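You operate a simulated robot arm through the tools that you are given. There is no shell and no other tool. Be economical: measure what you need, move in short steps, check, and stop when the job is done.

Carry out the task below with a simulated robot arm. There is one attempt and no reset: what you move stays moved.

JOB
Reset both straps on mould 61 to the load card's tension.
Fine: press each winch's release key once, then stroke its lever till its display shows the tension; strap blocks and edge guards stay where they are.

It is judged by the outcome, as a careful person would: the job done as asked, and still so three seconds after it is handed in. It fails if anything else is knocked over, pushed out of place, dropped, spilled or broken.

ROBOT AND FRAMES
A 6-joint arm with a two-finger parallel gripper, fixed in place. Base frame: the origin is at the foot of the arm, x ahead of it, y to its left, z up. Readings come in mm, degrees, newtons and seconds.
With the tool pointing down near the work surface it reaches from about 300 to 800 mm from the base axis. Its first joint turns from -166.0 to 166.0 degrees. Payload 3.91 kg.
The tool frame sits at the grasp point between the pads (the TCP): z along the fingers, y along the line on which they close. The tips reach 30 mm beyond it. The gripper opens to 110 mm. The fingers are 20 mm wide and 10 mm thick; the gripper's body (48 by 112 mm) begins 55 mm behind the TCP.
Orientation is told as [roll, pitch, yaw] about the base's x, y, z axes, in that order, counted from this pose: with the fingers straight down and closing along the base's y, the tool's x points along the base's -x, its y along +y and its z along -z.

CONTROLS
- The arm moves only by the tool jog_arm. Its argument "increments" is a list of rows, each a list of 3 entries, a list of its own where there are three numbers: the shift along the tool's x, y, z in mm, then the turn, a rotation vector about the tool's x, y, z in rad, then the gripper command, from -1 (shut) to 1 (fully open), values between in proportion. In form: [[[dx, dy, dz], [rx, ry, rz], grip], ...]. A call has 1 to 8 rows; each row is the pose to reach, as a shift and turn from the pose commanded when the call began, along the tool's axes at that moment. Each row takes 0.2 s and may step no farther than 50 mm and 8.6 degrees from the row before; otherwise, or with a gripper value out of range, the whole call is refused. Where a pose cannot be reached the arm comes as near as it can. A force on the tool above 40 N (or 10 N above the force at the start of the call, whichever is more), or a blocked arm, ends the call early, and 0.2 s more pass. Each finger travels about 45 mm/s and halts on what it meets, pressing with about 25 N; the grip force reading is that of the motor and also rises with nothing between the fingers. The clock runs only during rows and for 0.2 s after the last one: add rows that repeat a pose to give the fingers time. It gives the time, the measured TCP pose, the force on the tool (base axes), the opening and the grip force at its end, in the units of the frame above (readings bear some noise), with the torque about the TCP (base axes, N m) and any sound that the robot's microphone picked up.
- Cameras (640 x 400 px; columns grow to the right, rows downward): "scene" is fixed at [400.7, 501.3, 1266.3]; the picture's right is [0.60, 0.80, 0.00], its down [0.61, -0.46, -0.64] and it looks along [-0.51, 0.39, -0.77] (base axes); focal length 311 px, centre (320, 200). "wrist" rides on the gripper at [77, 7, -114] in the tool frame; the picture's right is [-0.09, 1.00, 0.00], its down [-0.80, -0.07, -0.59] and it looks along [-0.59, -0.05, 0.80] (tool axes); focal length 270 px, centre (320, 200). There is no depth. A picture from a camera that has moved, and an enlarged one, comes with that camera's place and axes in the base frame and with its lens.
- snapshot(camera): a new picture of that camera. It takes no simulated time.
- lift_body(by): slides the trunk up (or, below 0, down) by that many mm; the arm rides with it, the base frame stays. It gives what a move gives, with no picture.
- zoom(camera, box): a new picture of the part [left, top, right, bottom] of that camera's present view, enlarged. It takes no simulated time.
- close_job(): hands the job in; it is judged then, once.

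Go step by step. Nothing tells you positions but the pictures and the camera data: compare them with the known pose of the tool, close in by small moves and look again before you grip or let go. The budget is 120 turns and 64 pictures, counting those below and the enlarged ones. Unless the task says otherwise, let go and move clear before handing in, and close with one line.

The tools are called after "Request:" by a JSON object that holds its "op" and its "data". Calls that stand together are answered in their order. jog_arm: Moves the arm, as the interface text tells. Its arguments: {"type":"object","properties":{"increments":{"type":"array","items":{"type":"array"}}},"required":["increments"]} The other tools are called the same way: lift_body (by) slides the trunk up or down; snapshot (camera) takes a picture; zoom (camera, box) takes an enlarged picture of a part of a camera's view; close_job () hands the job in.

At the start:

```text
t: 0.0
eef_pos: [100.4, 563.4, 963.2]
orientation: [0.0, 0.0, 0.0]
wrist_force: [0.7, -0.3, -0.6]
moment: [0.04, 0.0, -0.02]
opening: 110.1
grip_force: 0.0
trunk travel left (down, up): [-450.0, 160.0]
```

scene: 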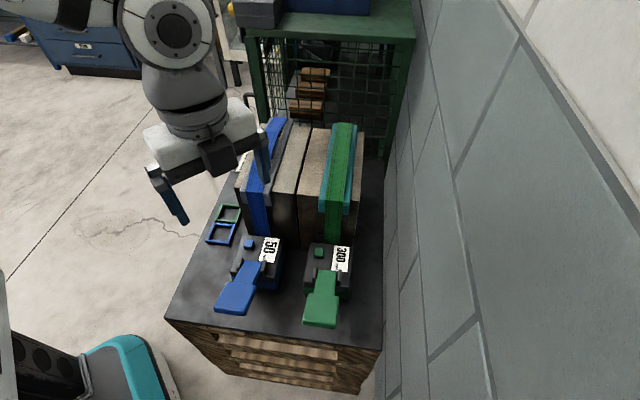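
wrist: 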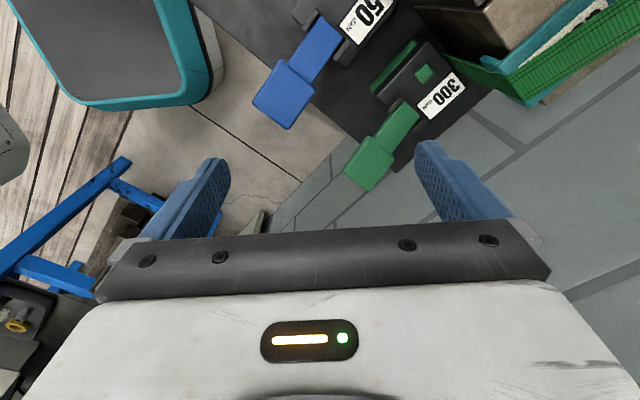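

I see a pallet with a mould, a blue strap with its winch (50) and a green one (300). I need to find the load card, so I'll zoom in first.

Request:
{"op": "zoom", "data": {"camera": "scene", "box": [190, 100, 390, 225]}}

Request:
{"op": "zoom", "data": {"camera": "scene", "box": [160, 210, 400, 360]}}

```text
3.20 times, centred on (290, 162) of scene
camera zoom: at [400.7, 501.3, 1266.3], right [0.6, 0.8, 0.0], down [0.61, -0.46, -0.64], along [-0.51, 0.39, -0.77], focal length 996 px, centre (416, 320)
```

zoom: 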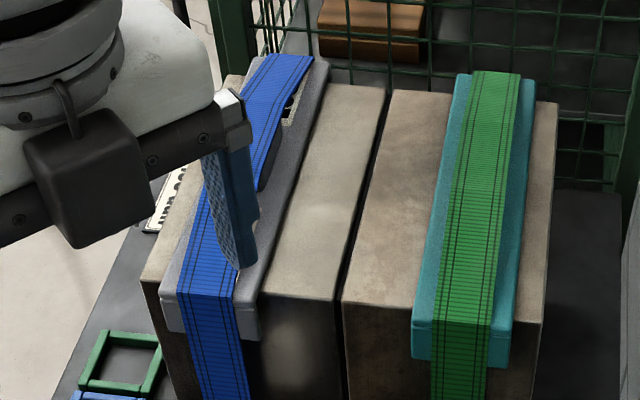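

```text
2.67 times, centred on (280, 285) of scene
camera zoom: at [400.7, 501.3, 1266.3], right [0.6, 0.8, 0.0], down [0.61, -0.46, -0.64], along [-0.51, 0.39, -0.77], focal length 830 px, centre (427, -27)
```

zoom: 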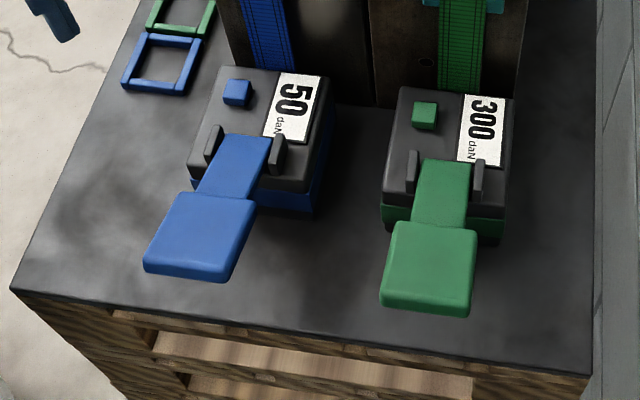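

The green key triangulates to about (120, 714, 663), and the blue key should be near (9, 600, 663). A card seems to be on the mould's robot-facing side, hidden from this camera, so I'll swing the wrist camera over to read it.

Request:
{"op": "jog_arm", "data": {"increments": [[[38, -14, 0], [0, 0, -0.1], 1], [[76, -28, 0], [0, 0, -0.2], 1], [[114, -42, 0], [0, 0, -0.3], 1], [[152, -56, 0], [0, 0, -0.4], 1], [[190, -70, 0], [0, 0, -0.5], 1], [[228, -84, 0], [0, 0, -0.6], 1], [[266, -98, 0], [0, 0, -0.7], 1], [[300, -113, 0], [0, 0, -0.785], 1]]}}

Request:
{"op": "snapshot", "data": {"camera": "wrist"}}

Request:
{"op": "snapshot", "data": {"camera": "scene"}}

```text
t: 1.9
eef_pos: [-127.5, 484.9, 968.8]
orientation: [0.4, -0.2, 36.3]
wrist_force: [1.0, 0.4, -0.3]
moment: [0.0, 0.01, 0.04]
opening: 109.9
grip_force: 0.1
trunk travel left (down, up): [-450.0, 160.0]
stopped in row 8: the arm was blocked; the commanded pose is now the measured one
```

```text
59 pictures are left
camera wrist: at [-194.6, 444.6, 1082.4], right [-0.52, 0.86, 0.01], down [0.69, 0.41, 0.6], along [0.51, 0.31, -0.8], focal length 270 px, centre (320, 200)
```

wrist: 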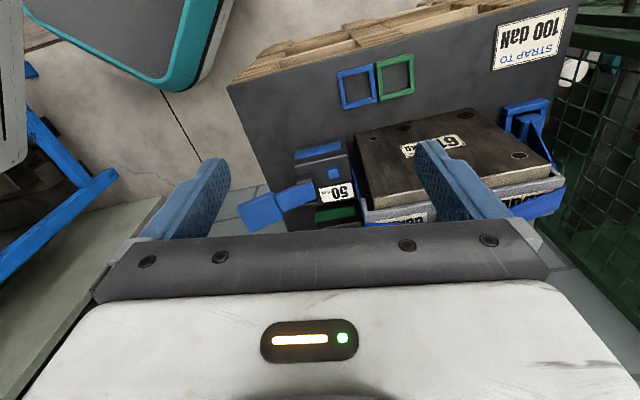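

```text
58 pictures are left
```

scene: 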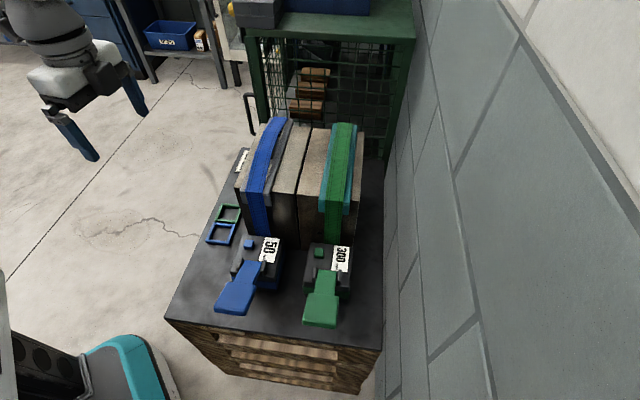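

The card on the deck reads "STRAP TO 100 daN" upside down. I'll zoom in on it and on the mould labels.

Request:
{"op": "zoom", "data": {"camera": "wrist", "box": [460, 0, 620, 100]}}

Request:
{"op": "zoom", "data": {"camera": "wrist", "box": [230, 90, 570, 240]}}

Request:
{"op": "zoom", "data": {"camera": "scene", "box": [200, 100, 380, 212]}}

```text
4.00 times, centred on (540, 50) of wrist
camera zoom: at [-194.6, 444.6, 1082.4], right [-0.52, 0.86, 0.01], down [0.69, 0.41, 0.6], along [0.51, 0.31, -0.8], focal length 1081 px, centre (-560, 800)
```

zoom: 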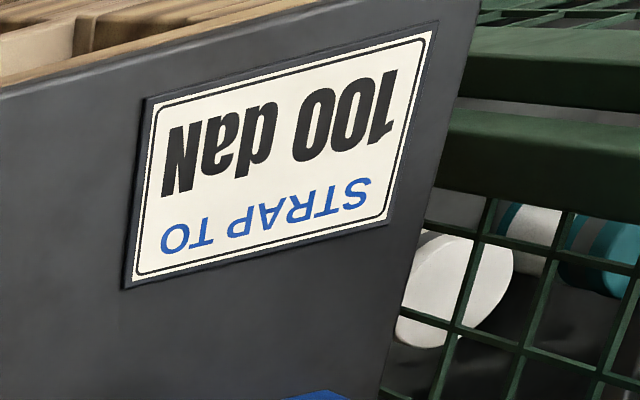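

```text
1.88 times, centred on (400, 165) of wrist
camera zoom: at [-194.6, 444.6, 1082.4], right [-0.52, 0.86, 0.01], down [0.69, 0.41, 0.6], along [0.51, 0.31, -0.8], focal length 509 px, centre (169, 266)
```

zoom: 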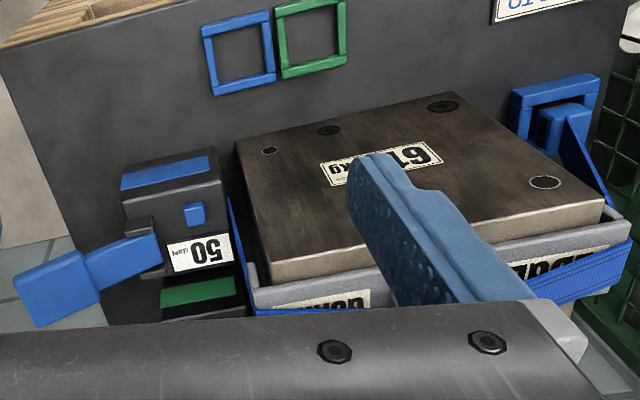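

```text
3.56 times, centred on (290, 156) of scene
camera zoom: at [400.7, 501.3, 1266.3], right [0.6, 0.8, 0.0], down [0.61, -0.46, -0.64], along [-0.51, 0.39, -0.77], focal length 1106 px, centre (427, 356)
```

zoom: 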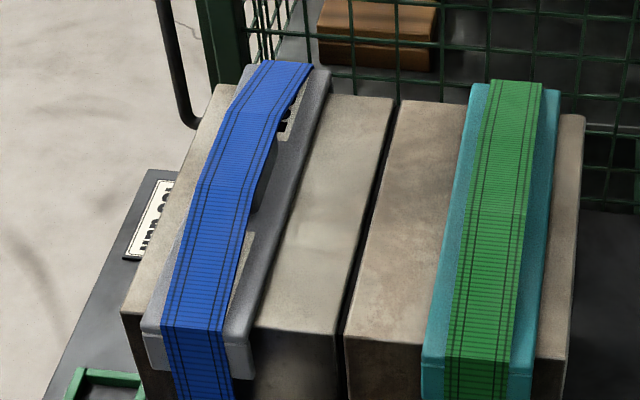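

The grey guard under the blue strap carries a label that I should read before tensioning.

Request:
{"op": "zoom", "data": {"camera": "wrist", "box": [480, 170, 580, 232]}}

Request:
{"op": "zoom", "data": {"camera": "wrist", "box": [350, 180, 450, 242]}}

Request:
{"op": "zoom", "data": {"camera": "wrist", "box": [380, 120, 500, 195]}}

```text
6.40 times, centred on (530, 201) of wrist
camera zoom: at [-194.6, 444.6, 1082.4], right [-0.52, 0.86, 0.01], down [0.69, 0.41, 0.6], along [0.51, 0.31, -0.8], focal length 1730 px, centre (-1024, 194)
```

zoom: 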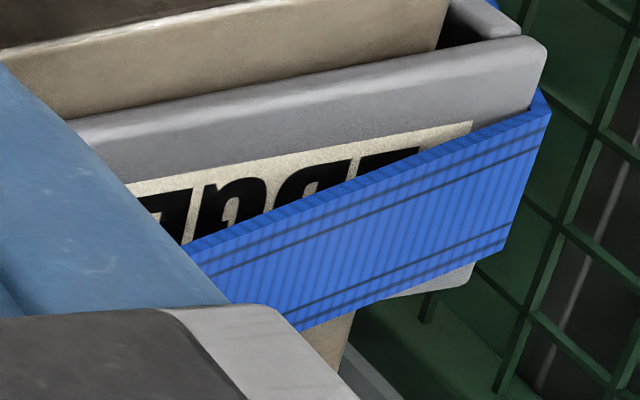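

```text
6.40 times, centred on (400, 211) of wrist
camera zoom: at [-194.6, 444.6, 1082.4], right [-0.52, 0.86, 0.01], down [0.69, 0.41, 0.6], along [0.51, 0.31, -0.8], focal length 1730 px, centre (-192, 130)
```

zoom: 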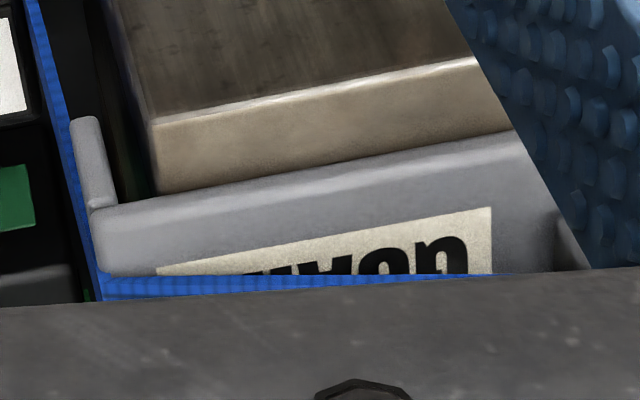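

```text
5.33 times, centred on (440, 158) of wrist
camera zoom: at [-194.6, 444.6, 1082.4], right [-0.52, 0.86, 0.01], down [0.69, 0.41, 0.6], along [0.51, 0.31, -0.8], focal length 1442 px, centre (-320, 427)
```

zoom: 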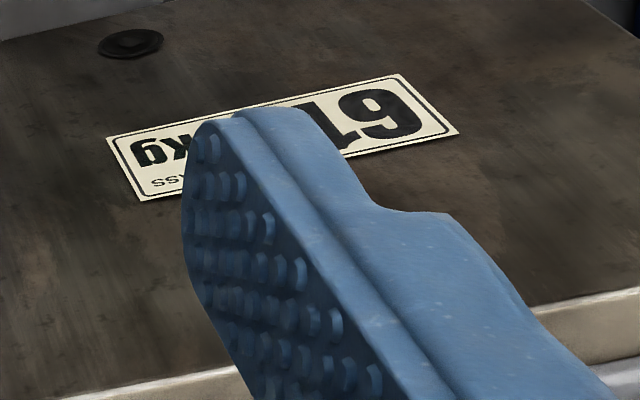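

The guard label is partly covered by the gripper and strap, so I'll move about 150 mm over the mould (its top is near z 800, the finger tips near 938) for a clear look.

Request:
{"op": "jog_arm", "data": {"increments": [[[-40, 0, 0], [0, 0, 0], 1], [[-80, 0, 0], [0, 0, 0], 1], [[-120, 0, 0], [0, 0, 0], 1], [[-160, 0, 0], [0, 0, 0], 1]]}}

Request:
{"op": "snapshot", "data": {"camera": "wrist"}}

```text
t: 2.9
eef_pos: [2.9, 579.4, 967.0]
orientation: [0.3, -0.1, 36.4]
wrist_force: [-0.7, -0.6, -0.2]
moment: [-0.02, -0.01, 0.01]
opening: 109.9
grip_force: 0.1
trunk travel left (down, up): [-450.0, 160.0]
```

```text
51 pictures are left
camera wrist: at [-64.3, 539.3, 1082.1], right [-0.52, 0.85, 0.01], down [0.69, 0.42, 0.6], along [0.51, 0.31, -0.8], focal length 270 px, centre (320, 200)
```

wrist: 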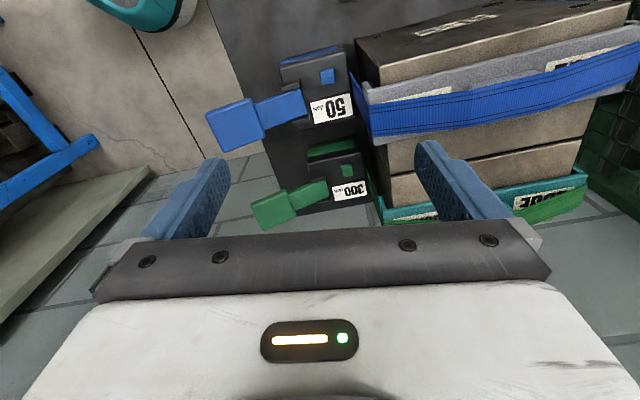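

Both guards and both displays are now in view. I'll zoom in on the labels.

Request:
{"op": "zoom", "data": {"camera": "wrist", "box": [350, 30, 640, 150]}}

Request:
{"op": "zoom", "data": {"camera": "wrist", "box": [370, 150, 600, 240]}}

Request:
{"op": "zoom", "data": {"camera": "wrist", "box": [200, 40, 380, 230]}}

```text
2.21 times, centred on (495, 90) of wrist
camera zoom: at [-64.3, 539.3, 1082.1], right [-0.52, 0.85, 0.01], down [0.69, 0.42, 0.6], along [0.51, 0.31, -0.8], focal length 596 px, centre (-66, 443)
```

zoom: 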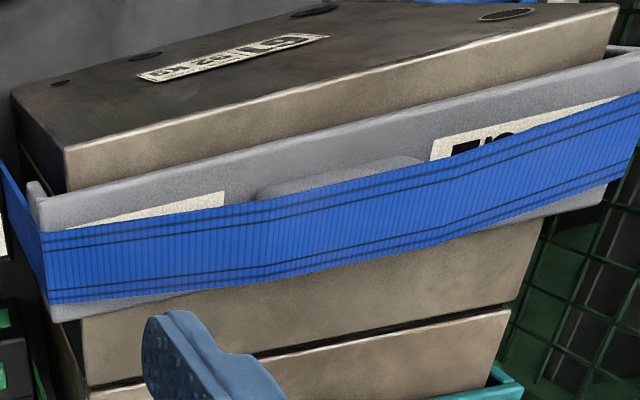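

```text
2.78 times, centred on (485, 195) of wrist
camera zoom: at [-64.3, 539.3, 1082.1], right [-0.52, 0.85, 0.01], down [0.69, 0.42, 0.6], along [0.51, 0.31, -0.8], focal length 752 px, centre (-139, 214)
```

zoom: 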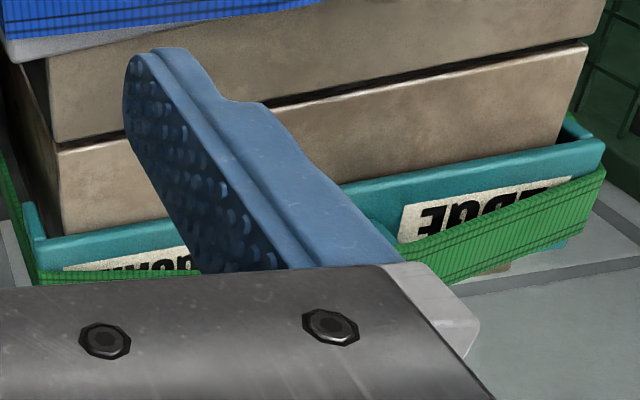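

```text
2.11 times, centred on (290, 135) of wrist
camera zoom: at [-64.3, 539.3, 1082.1], right [-0.52, 0.85, 0.01], down [0.69, 0.42, 0.6], along [0.51, 0.31, -0.8], focal length 569 px, centre (383, 337)
```

zoom: 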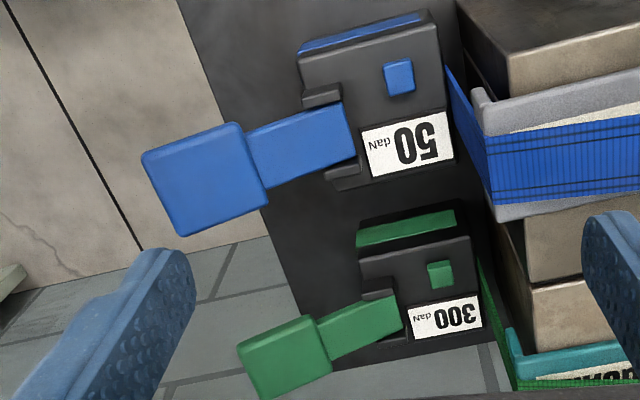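

Each guard's label reads "EDGE … GUARD", and the card says 100 daN for both straps. The keys are near (6, 598, 659) and (120, 714, 662), and the lever paddles near (125, 511, 704) and (237, 627, 704), on a layout turned 45°. I'll yaw the tool to about 135° with the gripper shut, so the camera looks towards the mould.

Request:
{"op": "jog_arm", "data": {"increments": [[[-4, -10, 0], [0, 0, -0.144], 1], [[-8, -20, 0], [0, 0, -0.288], 0.5], [[-12, -32, 0], [0, 0, -0.432], 0], [[-16, -44, 0], [0, 0, -0.576], -0.5], [[-20, -55, 0], [0, 0, -0.72], -1], [[-23, -65, 0], [0, 0, -0.864], -1]]}}

Request:
{"op": "jog_arm", "data": {"increments": [[[0, 0, 0], [0, 0, -0.144], -1], [[0, 0, 0], [0, 0, -0.288], -1], [[0, 0, 0], [0, 0, -0.432], -1], [[0, 0, 0], [0, 0, -0.576], -1], [[0, 0, 0], [0, 0, -0.72], -1], [[0, 0, 0], [0, 0, -0.864], -1]]}}

Request:
{"op": "snapshot", "data": {"camera": "wrist"}}

```text
t: 4.3
eef_pos: [55.6, 539.6, 968.5]
orientation: [0.1, -0.3, 86.0]
wrist_force: [-0.9, 0.8, -0.1]
moment: [0.02, -0.01, -0.02]
opening: 6.5
grip_force: 0.0
trunk travel left (down, up): [-450.0, 160.0]
```

```text
t: 5.7
eef_pos: [55.8, 540.2, 968.1]
orientation: [-0.1, -0.3, 135.7]
wrist_force: [-0.2, -0.1, -0.2]
moment: [0.02, 0.0, 0.03]
opening: 0.0
grip_force: 24.7
trunk travel left (down, up): [-450.0, 160.0]
```

```text
47 pictures are left
camera wrist: at [106.3, 481.9, 1081.6], right [-0.76, -0.65, 0.0], down [-0.52, 0.61, 0.6], along [-0.39, 0.46, -0.8], focal length 270 px, centre (320, 200)
```

wrist: 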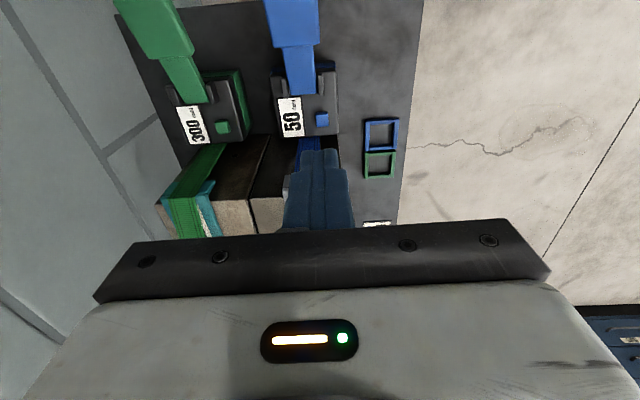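

The view confirms the blue key at about (5, 598). I'll hover above it with the tool tilted 15°, so the gripper body stays away from the guard and strap.

Request:
{"op": "jog_arm", "data": {"increments": [[[-5, 0, 25], [0, -0.13, 0], -1], [[-15, -1, 60], [0, -0.26, 0], -1], [[-30, -2, 100], [0, -0.26, 0], -1], [[-47, -4, 140], [0, -0.26, 0], -1], [[-62, -5, 175], [0, -0.26, 0], -1], [[-76, -6, 208], [0, -0.26, 0], -1]]}}

Request:
{"op": "snapshot", "data": {"camera": "wrist"}}

Request:
{"op": "zoom", "data": {"camera": "scene", "box": [180, 150, 372, 270]}}

```text
t: 7.1
eef_pos: [5.9, 600.8, 759.8]
orientation: [-0.2, -15.2, 135.4]
wrist_force: [-0.6, 0.9, 0.3]
moment: [0.0, 0.01, 0.03]
opening: 0.0
grip_force: 25.1
trunk travel left (down, up): [-450.0, 160.0]
```

```text
46 pictures are left
camera wrist: at [73.0, 522.1, 850.1], right [-0.76, -0.65, 0.02], down [-0.39, 0.48, 0.78], along [-0.52, 0.59, -0.62], focal length 270 px, centre (320, 200)
```

wrist: 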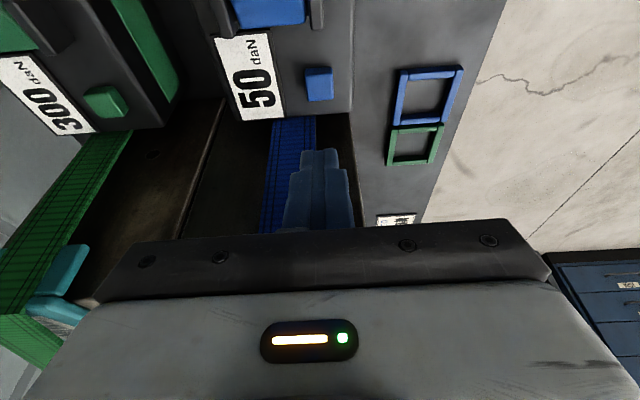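

```text
3.33 times, centred on (276, 210) of scene
camera zoom: at [400.7, 501.3, 1266.3], right [0.6, 0.8, 0.0], down [0.61, -0.46, -0.64], along [-0.51, 0.39, -0.77], focal length 1037 px, centre (467, 167)
```

zoom: 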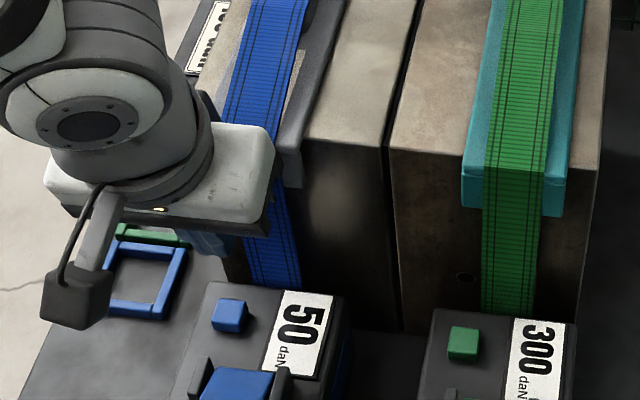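

The tip is lined up over the blue key. I'm descending in small steps to press it.

Request:
{"op": "jog_arm", "data": {"increments": [[[8, 2, 29], [0, 0, 0], -1], [[15, 2.5, 53], [0, 0, 0], -1], [[17.5, 2.5, 60], [0, 0, 0], -1], [[18.3, 2.5, 63], [0, 0, 0], -1], [[18.8, 2.5, 65], [0, 0, 0], -1], [[19.3, 2.5, 67], [0, 0, 0], -1]]}}

Request:
{"op": "zoom", "data": {"camera": "scene", "box": [180, 150, 372, 270]}}

```text
t: 8.5
eef_pos: [3.9, 596.3, 694.3]
orientation: [-0.3, -15.3, 135.5]
wrist_force: [-7.2, -2.8, 19.9]
moment: [-0.05, 0.22, 0.06]
opening: 0.0
grip_force: 25.3
trunk travel left (down, up): [-450.0, 160.0]
heard: click
```

```text
3.33 times, centred on (276, 210) of scene
camera zoom: at [400.7, 501.3, 1266.3], right [0.6, 0.8, 0.0], down [0.61, -0.46, -0.64], along [-0.51, 0.39, -0.77], focal length 1037 px, centre (467, 167)
```

zoom: 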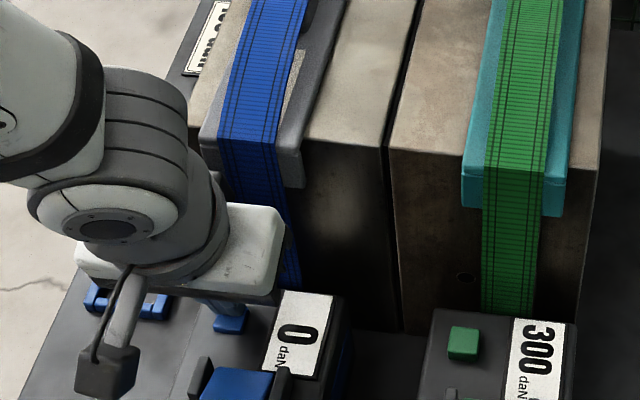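

The key clicked and the blue display shows 0. I'm lifting off and moving over the blue lever's paddle.

Request:
{"op": "jog_arm", "data": {"increments": [[[-10, 0, -39], [0, 0, 0], -1], [[-20, 0, -75], [0, 0, 0], -1], [[15, -6, -100], [0, 0, 0], -1], [[55, -13, -108], [0, 0, 0], -1], [[90, -20, -117], [0, 0, 0], -1], [[116, -25.5, -124], [0, 0, 0], -1]]}}

Request:
{"op": "snapshot", "data": {"camera": "wrist"}}

Request:
{"op": "snapshot", "data": {"camera": "scene"}}

```text
t: 9.9
eef_pos: [126.7, 512.3, 779.7]
orientation: [-0.1, -15.3, 135.4]
wrist_force: [0.6, -0.9, -0.4]
moment: [0.0, 0.01, 0.01]
opening: 0.0
grip_force: 24.5
trunk travel left (down, up): [-450.0, 160.0]
```

```text
43 pictures are left
camera wrist: at [195.1, 435.0, 869.9], right [-0.76, -0.65, 0.02], down [-0.39, 0.48, 0.78], along [-0.52, 0.59, -0.62], focal length 270 px, centre (320, 200)
```

wrist: 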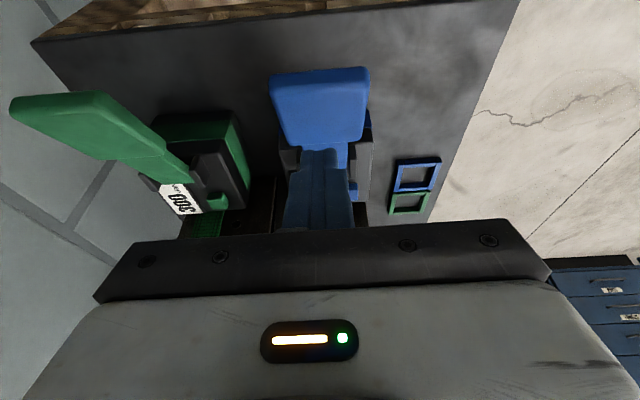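

```text
42 pictures are left
```

scene: 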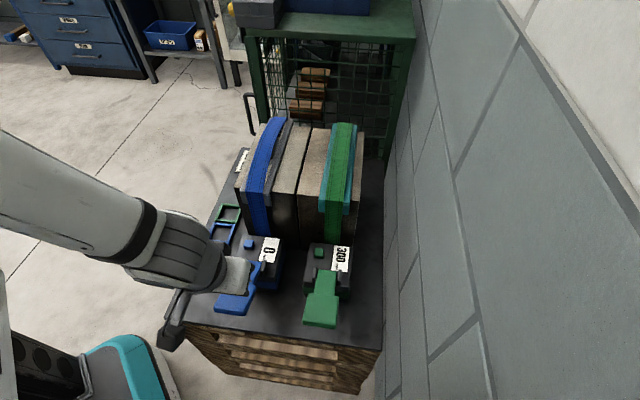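

The tip is centred over the paddle, which sits near z 705. I'll push it down gradually and watch the force and the display.

Request:
{"op": "jog_arm", "data": {"increments": [[[5, 0, 19], [0, 0, 0], -1], [[10.4, 0, 38.6], [0, 0, 0], -1], [[13, 0, 48], [0, 0, 0], -1], [[15.5, 0, 58], [0, 0, 0], -1], [[18, 0, 67.6], [0, 0, 0], -1]]}}

Request:
{"op": "zoom", "data": {"camera": "scene", "box": [160, 210, 400, 360]}}

Request:
{"op": "snapshot", "data": {"camera": "wrist"}}

```text
t: 11.1
eef_pos: [125.1, 514.1, 712.0]
orientation: [-0.2, -15.1, 135.5]
wrist_force: [1.9, -2.4, 7.8]
moment: [-0.08, -0.05, 0.02]
opening: 0.2
grip_force: 24.9
trunk travel left (down, up): [-450.0, 160.0]
```

```text
2.67 times, centred on (280, 285) of scene
camera zoom: at [400.7, 501.3, 1266.3], right [0.6, 0.8, 0.0], down [0.61, -0.46, -0.64], along [-0.51, 0.39, -0.77], focal length 830 px, centre (427, -27)
```

zoom: 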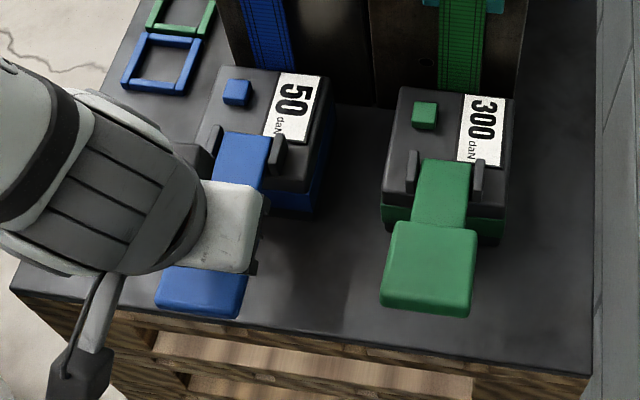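

```text
40 pictures are left
camera wrist: at [194.2, 435.7, 800.7], right [-0.76, -0.65, 0.02], down [-0.39, 0.48, 0.78], along [-0.52, 0.59, -0.62], focal length 270 px, centre (320, 200)
```

wrist: 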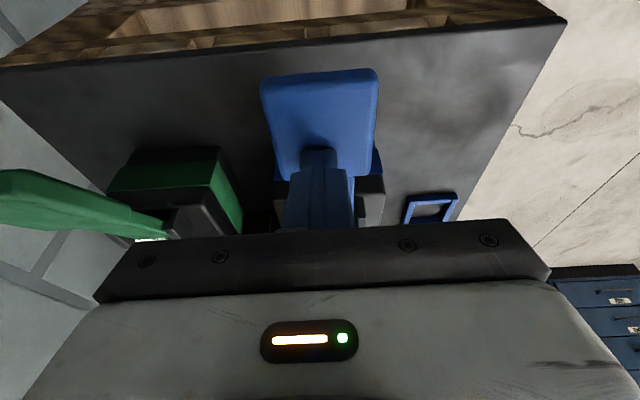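

The display already shows 50 with the paddle partway down. I'll lift off and see whether the lever springs back and the reading holds.

Request:
{"op": "jog_arm", "data": {"increments": [[[-4, 0, -14.5], [0, 0, 0], -1], [[-8, 0, -29], [0, 0, 0], -1], [[-12, 0, -45], [0, 0, 0], -1], [[-12, 0, -45], [0, 0, 0], -1]]}}

Request:
{"op": "zoom", "data": {"camera": "scene", "box": [160, 210, 400, 360]}}

```text
t: 12.1
eef_pos: [126.0, 513.4, 757.9]
orientation: [0.0, -15.2, 135.4]
wrist_force: [-0.3, -0.3, -0.5]
moment: [-0.04, -0.02, -0.01]
opening: 0.0
grip_force: 24.7
trunk travel left (down, up): [-450.0, 160.0]
```

```text
2.67 times, centred on (280, 285) of scene
camera zoom: at [400.7, 501.3, 1266.3], right [0.6, 0.8, 0.0], down [0.61, -0.46, -0.64], along [-0.51, 0.39, -0.77], focal length 830 px, centre (427, -27)
```

zoom: 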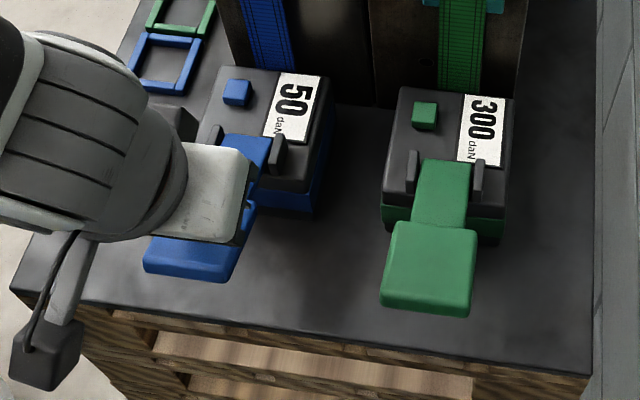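

The lever springs back and 50 holds. I'll repeat the same stroke.

Request:
{"op": "jog_arm", "data": {"increments": [[[4.4, 0, 16], [0, 0, 0], -1], [[7, 0, 25.5], [0, 0, 0], -1], [[9.5, 0, 35.5], [0, 0, 0], -1], [[12, 0, 45], [0, 0, 0], -1]]}}

Request:
{"op": "zoom", "data": {"camera": "scene", "box": [160, 210, 400, 360]}}

```text
t: 13.1
eef_pos: [125.7, 512.8, 712.1]
orientation: [-0.2, -15.2, 135.5]
wrist_force: [4.1, -2.0, 9.0]
moment: [-0.08, -0.07, 0.09]
opening: 0.0
grip_force: 24.8
trunk travel left (down, up): [-450.0, 160.0]
```

```text
2.67 times, centred on (280, 285) of scene
camera zoom: at [400.7, 501.3, 1266.3], right [0.6, 0.8, 0.0], down [0.61, -0.46, -0.64], along [-0.51, 0.39, -0.77], focal length 830 px, centre (427, -27)
```

zoom: 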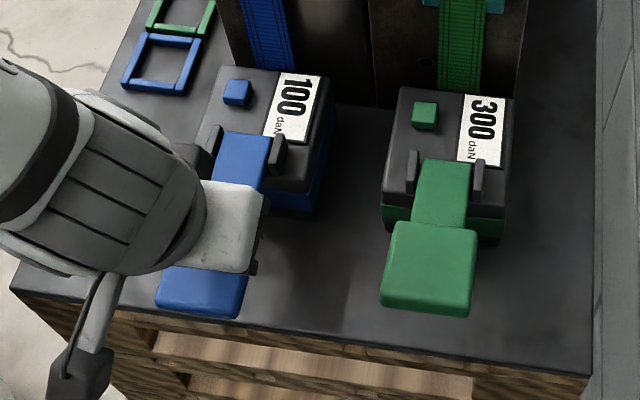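

The blue display shows 100. I'm lifting off and crossing high to the green key.

Request:
{"op": "jog_arm", "data": {"increments": [[[-11.7, 0, -43.5], [0, 0, 0], -1], [[-23.3, 0, -87], [0, 0, 0], -1], [[-51.3, -27.5, -79.5], [0, 0, 0], -1], [[-79.3, -55, -72], [0, 0, 0], -1], [[-107.3, -82.5, -64.5], [0, 0, 0], -1], [[-135.3, -110, -57], [0, 0, 0], -1], [[-163.4, -137.3, -49.4], [0, 0, 0], -1]]}}

Request:
{"op": "snapshot", "data": {"camera": "wrist"}}

Request:
{"op": "snapshot", "data": {"camera": "scene"}}

```text
t: 14.7
eef_pos: [120.4, 714.7, 800.9]
orientation: [0.0, -15.1, 135.6]
wrist_force: [0.3, -0.1, -0.7]
moment: [0.02, -0.02, -0.01]
opening: 0.0
grip_force: 25.3
trunk travel left (down, up): [-450.0, 160.0]
```

```text
37 pictures are left
camera wrist: at [189.4, 636.4, 890.6], right [-0.76, -0.65, 0.02], down [-0.39, 0.48, 0.78], along [-0.52, 0.59, -0.62], focal length 270 px, centre (320, 200)
```

wrist: 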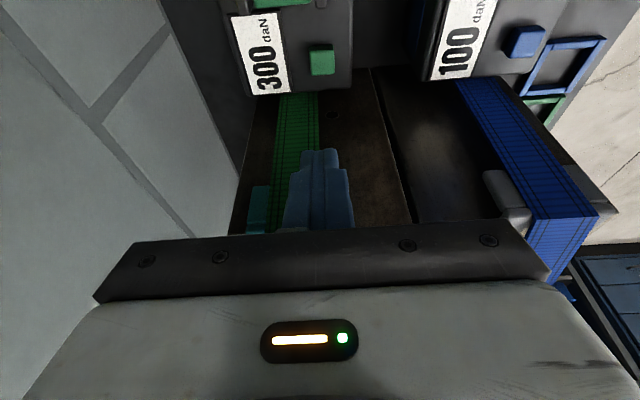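

```text
36 pictures are left
```

scene: 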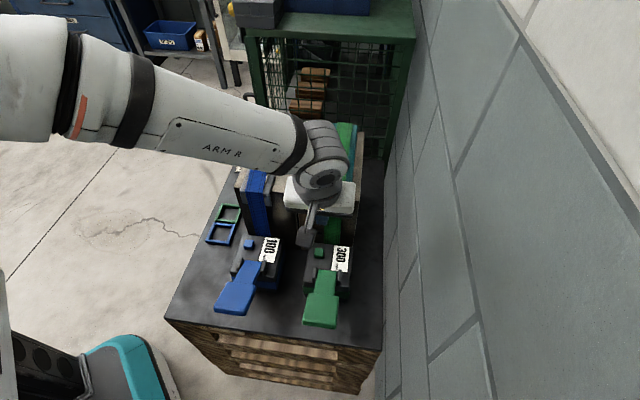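

The tool is over the green key, and the blue display still shows 100. I'm pressing the green key the same way.

Request:
{"op": "jog_arm", "data": {"increments": [[[10.4, 2, 38.6], [0, 0, 0], -1], [[20.7, 3.5, 77.3], [0, 0, 0], -1], [[25.4, 3.5, 94], [0, 0, 0], -1], [[27.2, 3.5, 100], [0, 0, 0], -1], [[28, 3.5, 103], [0, 0, 0], -1], [[28.6, 3.5, 105], [0, 0, 0], -1], [[29.1, 3.5, 107], [0, 0, 0], -1]]}}

Request:
{"op": "zoom", "data": {"camera": "scene", "box": [180, 180, 372, 300]}}

```text
t: 16.3
eef_pos: [117.9, 710.8, 695.5]
orientation: [-0.4, -15.4, 135.6]
wrist_force: [7.1, -5.0, 21.3]
moment: [-0.16, -0.25, 0.01]
opening: 0.1
grip_force: 25.0
trunk travel left (down, up): [-450.0, 160.0]
heard: click
```

```text
3.33 times, centred on (276, 240) of scene
camera zoom: at [400.7, 501.3, 1266.3], right [0.6, 0.8, 0.0], down [0.61, -0.46, -0.64], along [-0.51, 0.39, -0.77], focal length 1037 px, centre (467, 67)
```

zoom: 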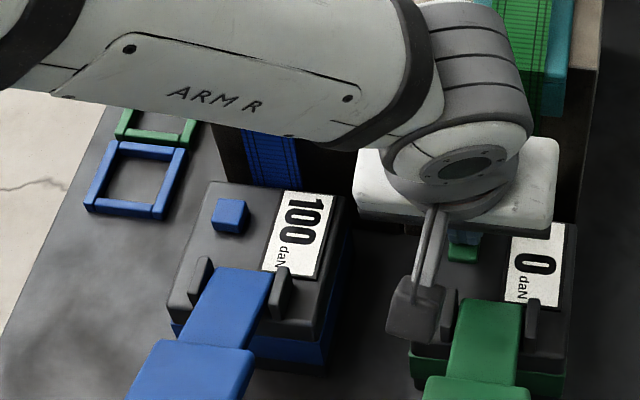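

The green display shows 0 and blue is still 100. I'm moving over the green paddle by the same relative path as before.

Request:
{"op": "jog_arm", "data": {"increments": [[[-10, 0, -39], [0, 0, 0], -1], [[-20, 0, -75], [0, 0, 0], -1], [[15, -6, -100], [0, 0, 0], -1], [[55, -13, -108], [0, 0, 0], -1], [[90, -20, -117], [0, 0, 0], -1], [[116, -25.5, -124], [0, 0, 0], -1]]}}

Request:
{"op": "snapshot", "data": {"camera": "wrist"}}

Request:
{"op": "snapshot", "data": {"camera": "scene"}}

```text
t: 17.7
eef_pos: [238.2, 627.0, 782.2]
orientation: [-0.1, -15.2, 135.4]
wrist_force: [0.1, 0.6, 0.6]
moment: [0.0, 0.01, 0.01]
opening: 0.0
grip_force: 25.0
trunk travel left (down, up): [-450.0, 160.0]
```

```text
34 pictures are left
camera wrist: at [306.9, 549.2, 871.1], right [-0.76, -0.65, 0.02], down [-0.39, 0.48, 0.78], along [-0.52, 0.59, -0.62], focal length 270 px, centre (320, 200)
```

wrist: 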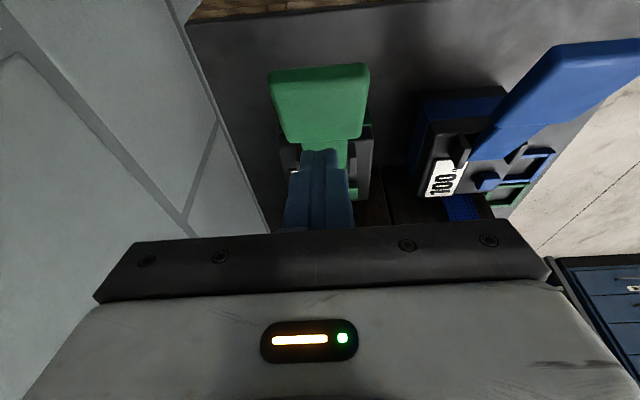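

```text
33 pictures are left
```

scene: 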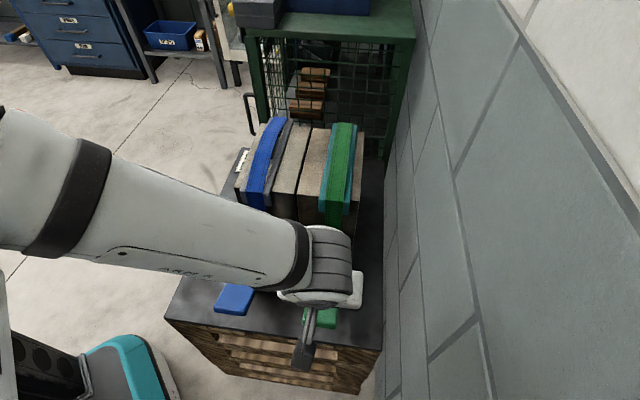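

It's aligned with the green paddle. I'm stroking to the same depth as blue.

Request:
{"op": "jog_arm", "data": {"increments": [[[5.5, 0, 20.5], [0, 0, 0], -1], [[11, 0, 41], [0, 0, 0], -1], [[13.6, 0, 50.5], [0, 0, 0], -1], [[16.1, 0, 60], [0, 0, 0], -1], [[18.6, 0, 69.6], [0, 0, 0], -1]]}}

Request:
{"op": "snapshot", "data": {"camera": "scene"}}

Request:
{"op": "snapshot", "data": {"camera": "wrist"}}

```text
t: 18.9
eef_pos: [239.7, 628.1, 709.0]
orientation: [-0.3, -15.3, 135.5]
wrist_force: [2.1, -2.5, 8.1]
moment: [-0.1, -0.07, 0.01]
opening: 0.0
grip_force: 24.8
trunk travel left (down, up): [-450.0, 160.0]
```

```text
32 pictures are left
```

scene: 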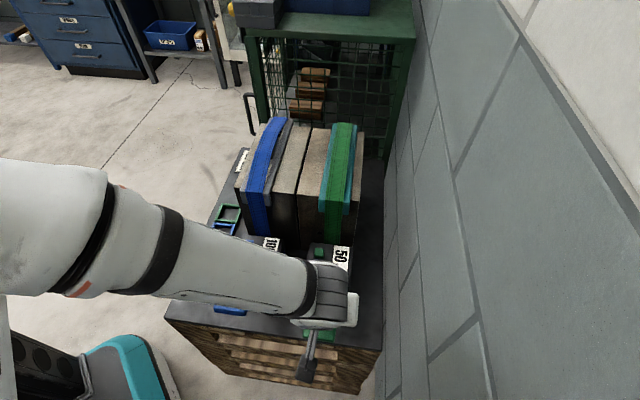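

```text
31 pictures are left
camera wrist: at [307.4, 550.0, 798.6], right [-0.76, -0.65, 0.02], down [-0.39, 0.48, 0.78], along [-0.52, 0.59, -0.62], focal length 270 px, centre (320, 200)
```

wrist: 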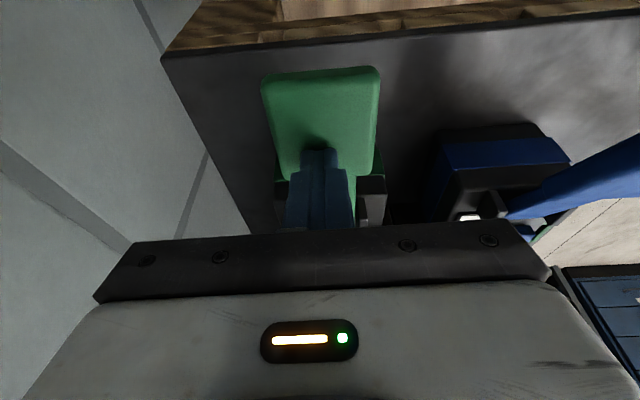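

The green display shows 50. I'll lift, let the lever return, and stroke once more.

Request:
{"op": "jog_arm", "data": {"increments": [[[-4, 0, -14.5], [0, 0, 0], -1], [[-8, 0, -29], [0, 0, 0], -1], [[-12, 0, -45], [0, 0, 0], -1], [[-12, 0, -45], [0, 0, 0], -1]]}}

Request:
{"op": "zoom", "data": {"camera": "scene", "box": [180, 210, 372, 330]}}

Request:
{"op": "jog_arm", "data": {"increments": [[[4.4, 0, 16], [0, 0, 0], -1], [[7, 0, 25.5], [0, 0, 0], -1], [[9.5, 0, 35.5], [0, 0, 0], -1], [[12, 0, 45], [0, 0, 0], -1]]}}

Request:
{"op": "zoom", "data": {"camera": "scene", "box": [180, 210, 372, 330]}}

```text
t: 19.9
eef_pos: [236.9, 628.4, 754.4]
orientation: [-0.1, -15.3, 135.5]
wrist_force: [0.9, -0.3, -0.2]
moment: [-0.01, 0.01, 0.01]
opening: 0.0
grip_force: 25.5
trunk travel left (down, up): [-450.0, 160.0]
```

```text
3.33 times, centred on (276, 270) of scene
camera zoom: at [400.7, 501.3, 1266.3], right [0.6, 0.8, 0.0], down [0.61, -0.46, -0.64], along [-0.51, 0.39, -0.77], focal length 1037 px, centre (467, -33)
```

zoom: 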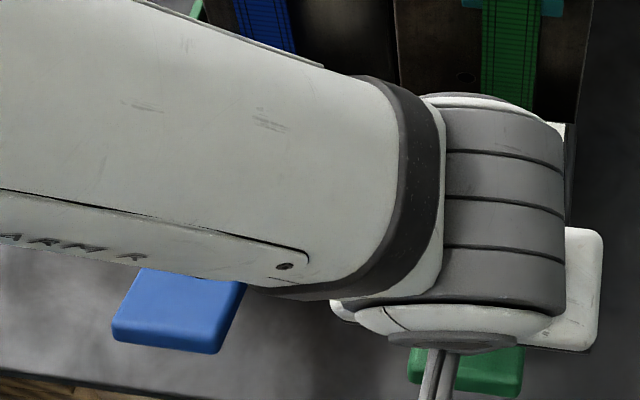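

```text
t: 20.9
eef_pos: [237.6, 626.3, 708.8]
orientation: [-0.3, -15.2, 135.6]
wrist_force: [3.8, -3.0, 9.1]
moment: [-0.14, -0.14, -0.02]
opening: 0.3
grip_force: 24.5
trunk travel left (down, up): [-450.0, 160.0]
```

```text
3.33 times, centred on (276, 270) of scene
camera zoom: at [400.7, 501.3, 1266.3], right [0.6, 0.8, 0.0], down [0.61, -0.46, -0.64], along [-0.51, 0.39, -0.77], focal length 1037 px, centre (467, -33)
```

zoom: 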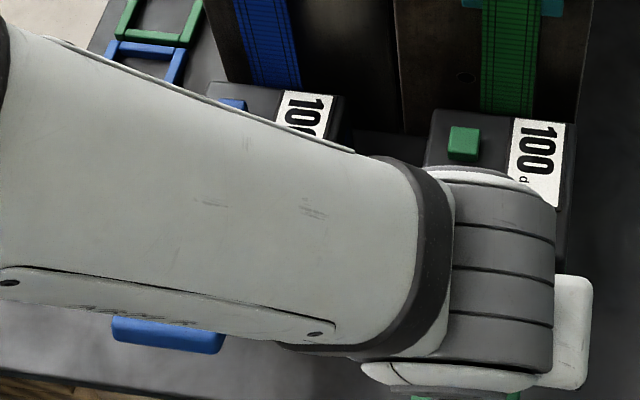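

The green display shows 100. I'm lifting clear and checking everything.

Request:
{"op": "lift_body", "data": {"by": 150}}

Request:
{"op": "jog_arm", "data": {"increments": [[[40, 0, -10], [0, 0, 0], -1], [[80, 0, -20], [0, 0, 0], -1], [[120, 0, -30], [0, 0, 0], -1], [[160, 0, -40], [0, 0, 0], -1], [[200, 0, -50], [0, 0, 0], -1]]}}

Request:
{"op": "snapshot", "data": {"camera": "scene"}}

Request:
{"op": "snapshot", "data": {"camera": "wrist"}}

```text
t: 22.7
eef_pos: [236.6, 627.8, 858.5]
orientation: [0.0, -15.1, 135.5]
wrist_force: [0.3, -0.6, 0.0]
moment: [-0.01, 0.03, -0.04]
opening: 0.0
grip_force: 25.8
trunk travel left (down, up): [-600.0, 10.0]
```

```text
t: 23.9
eef_pos: [387.5, 482.5, 851.1]
orientation: [0.0, -15.2, 135.4]
wrist_force: [0.5, 0.4, -0.5]
moment: [0.0, -0.01, -0.02]
opening: 0.0
grip_force: 25.0
trunk travel left (down, up): [-600.0, 10.0]
```

```text
28 pictures are left
```

scene: 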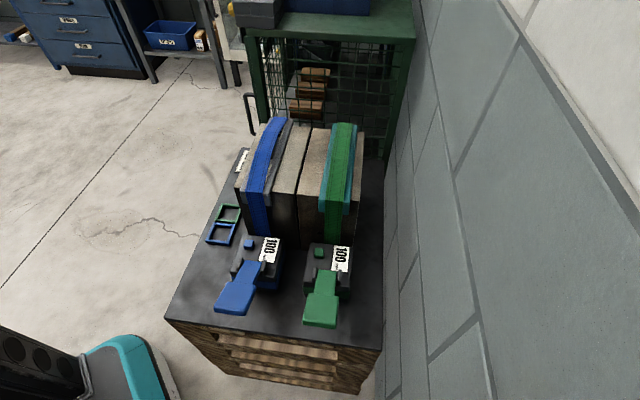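

```text
27 pictures are left
camera wrist: at [456.6, 403.4, 941.5], right [-0.76, -0.65, 0.02], down [-0.39, 0.48, 0.78], along [-0.52, 0.59, -0.62], focal length 270 px, centre (320, 200)
```

wrist: 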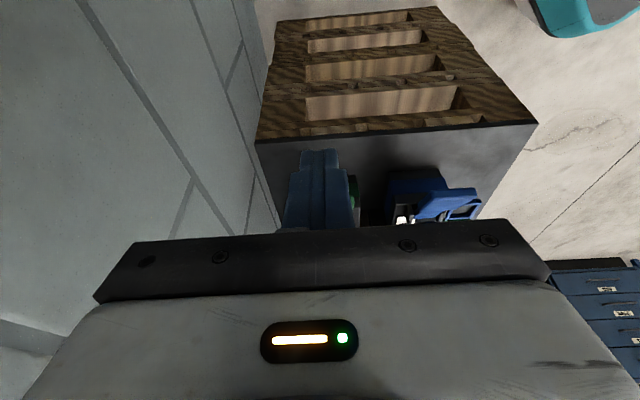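

Both displays read 100 and the arm is clear. I'll make one last close check of the straps and guards.

Request:
{"op": "zoom", "data": {"camera": "scene", "box": [200, 100, 380, 212]}}

Request:
{"op": "zoom", "data": {"camera": "scene", "box": [160, 210, 400, 360]}}

```text
3.56 times, centred on (290, 156) of scene
camera zoom: at [400.7, 501.3, 1266.3], right [0.6, 0.8, 0.0], down [0.61, -0.46, -0.64], along [-0.51, 0.39, -0.77], focal length 1106 px, centre (427, 356)
```

zoom: 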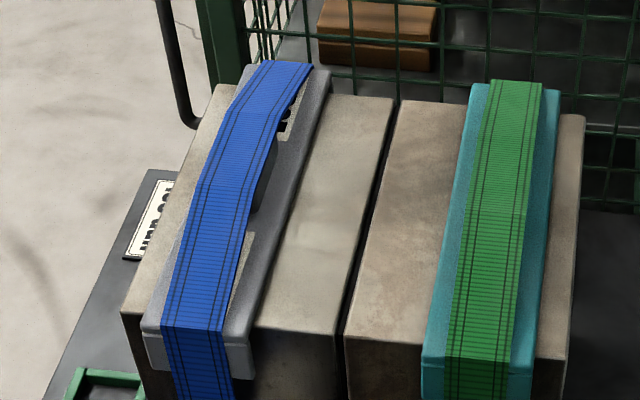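

```text
2.67 times, centred on (280, 285) of scene
camera zoom: at [400.7, 501.3, 1266.3], right [0.6, 0.8, 0.0], down [0.61, -0.46, -0.64], along [-0.51, 0.39, -0.77], focal length 830 px, centre (427, -27)
```

zoom: 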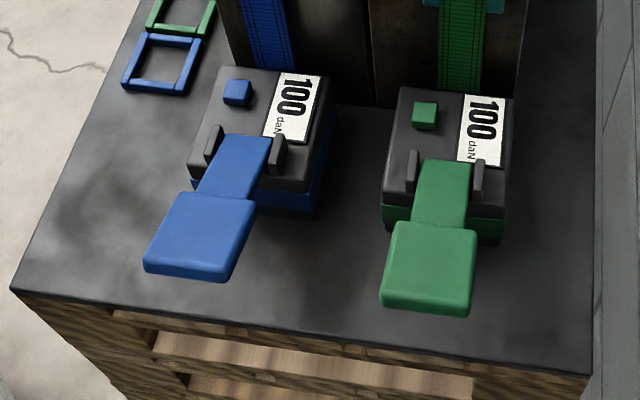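

Both straps show 100 daN, and the straps, guards and blocks look unchanged from the start. I'm handing in.

Request:
{"op": "close_job", "data": {}}

```text
The job is handed in.
```

Both straps on mould 61 were released once and re-tensioned to the load card's 100 daN, and the strap blocks and edge guards were left where they were.
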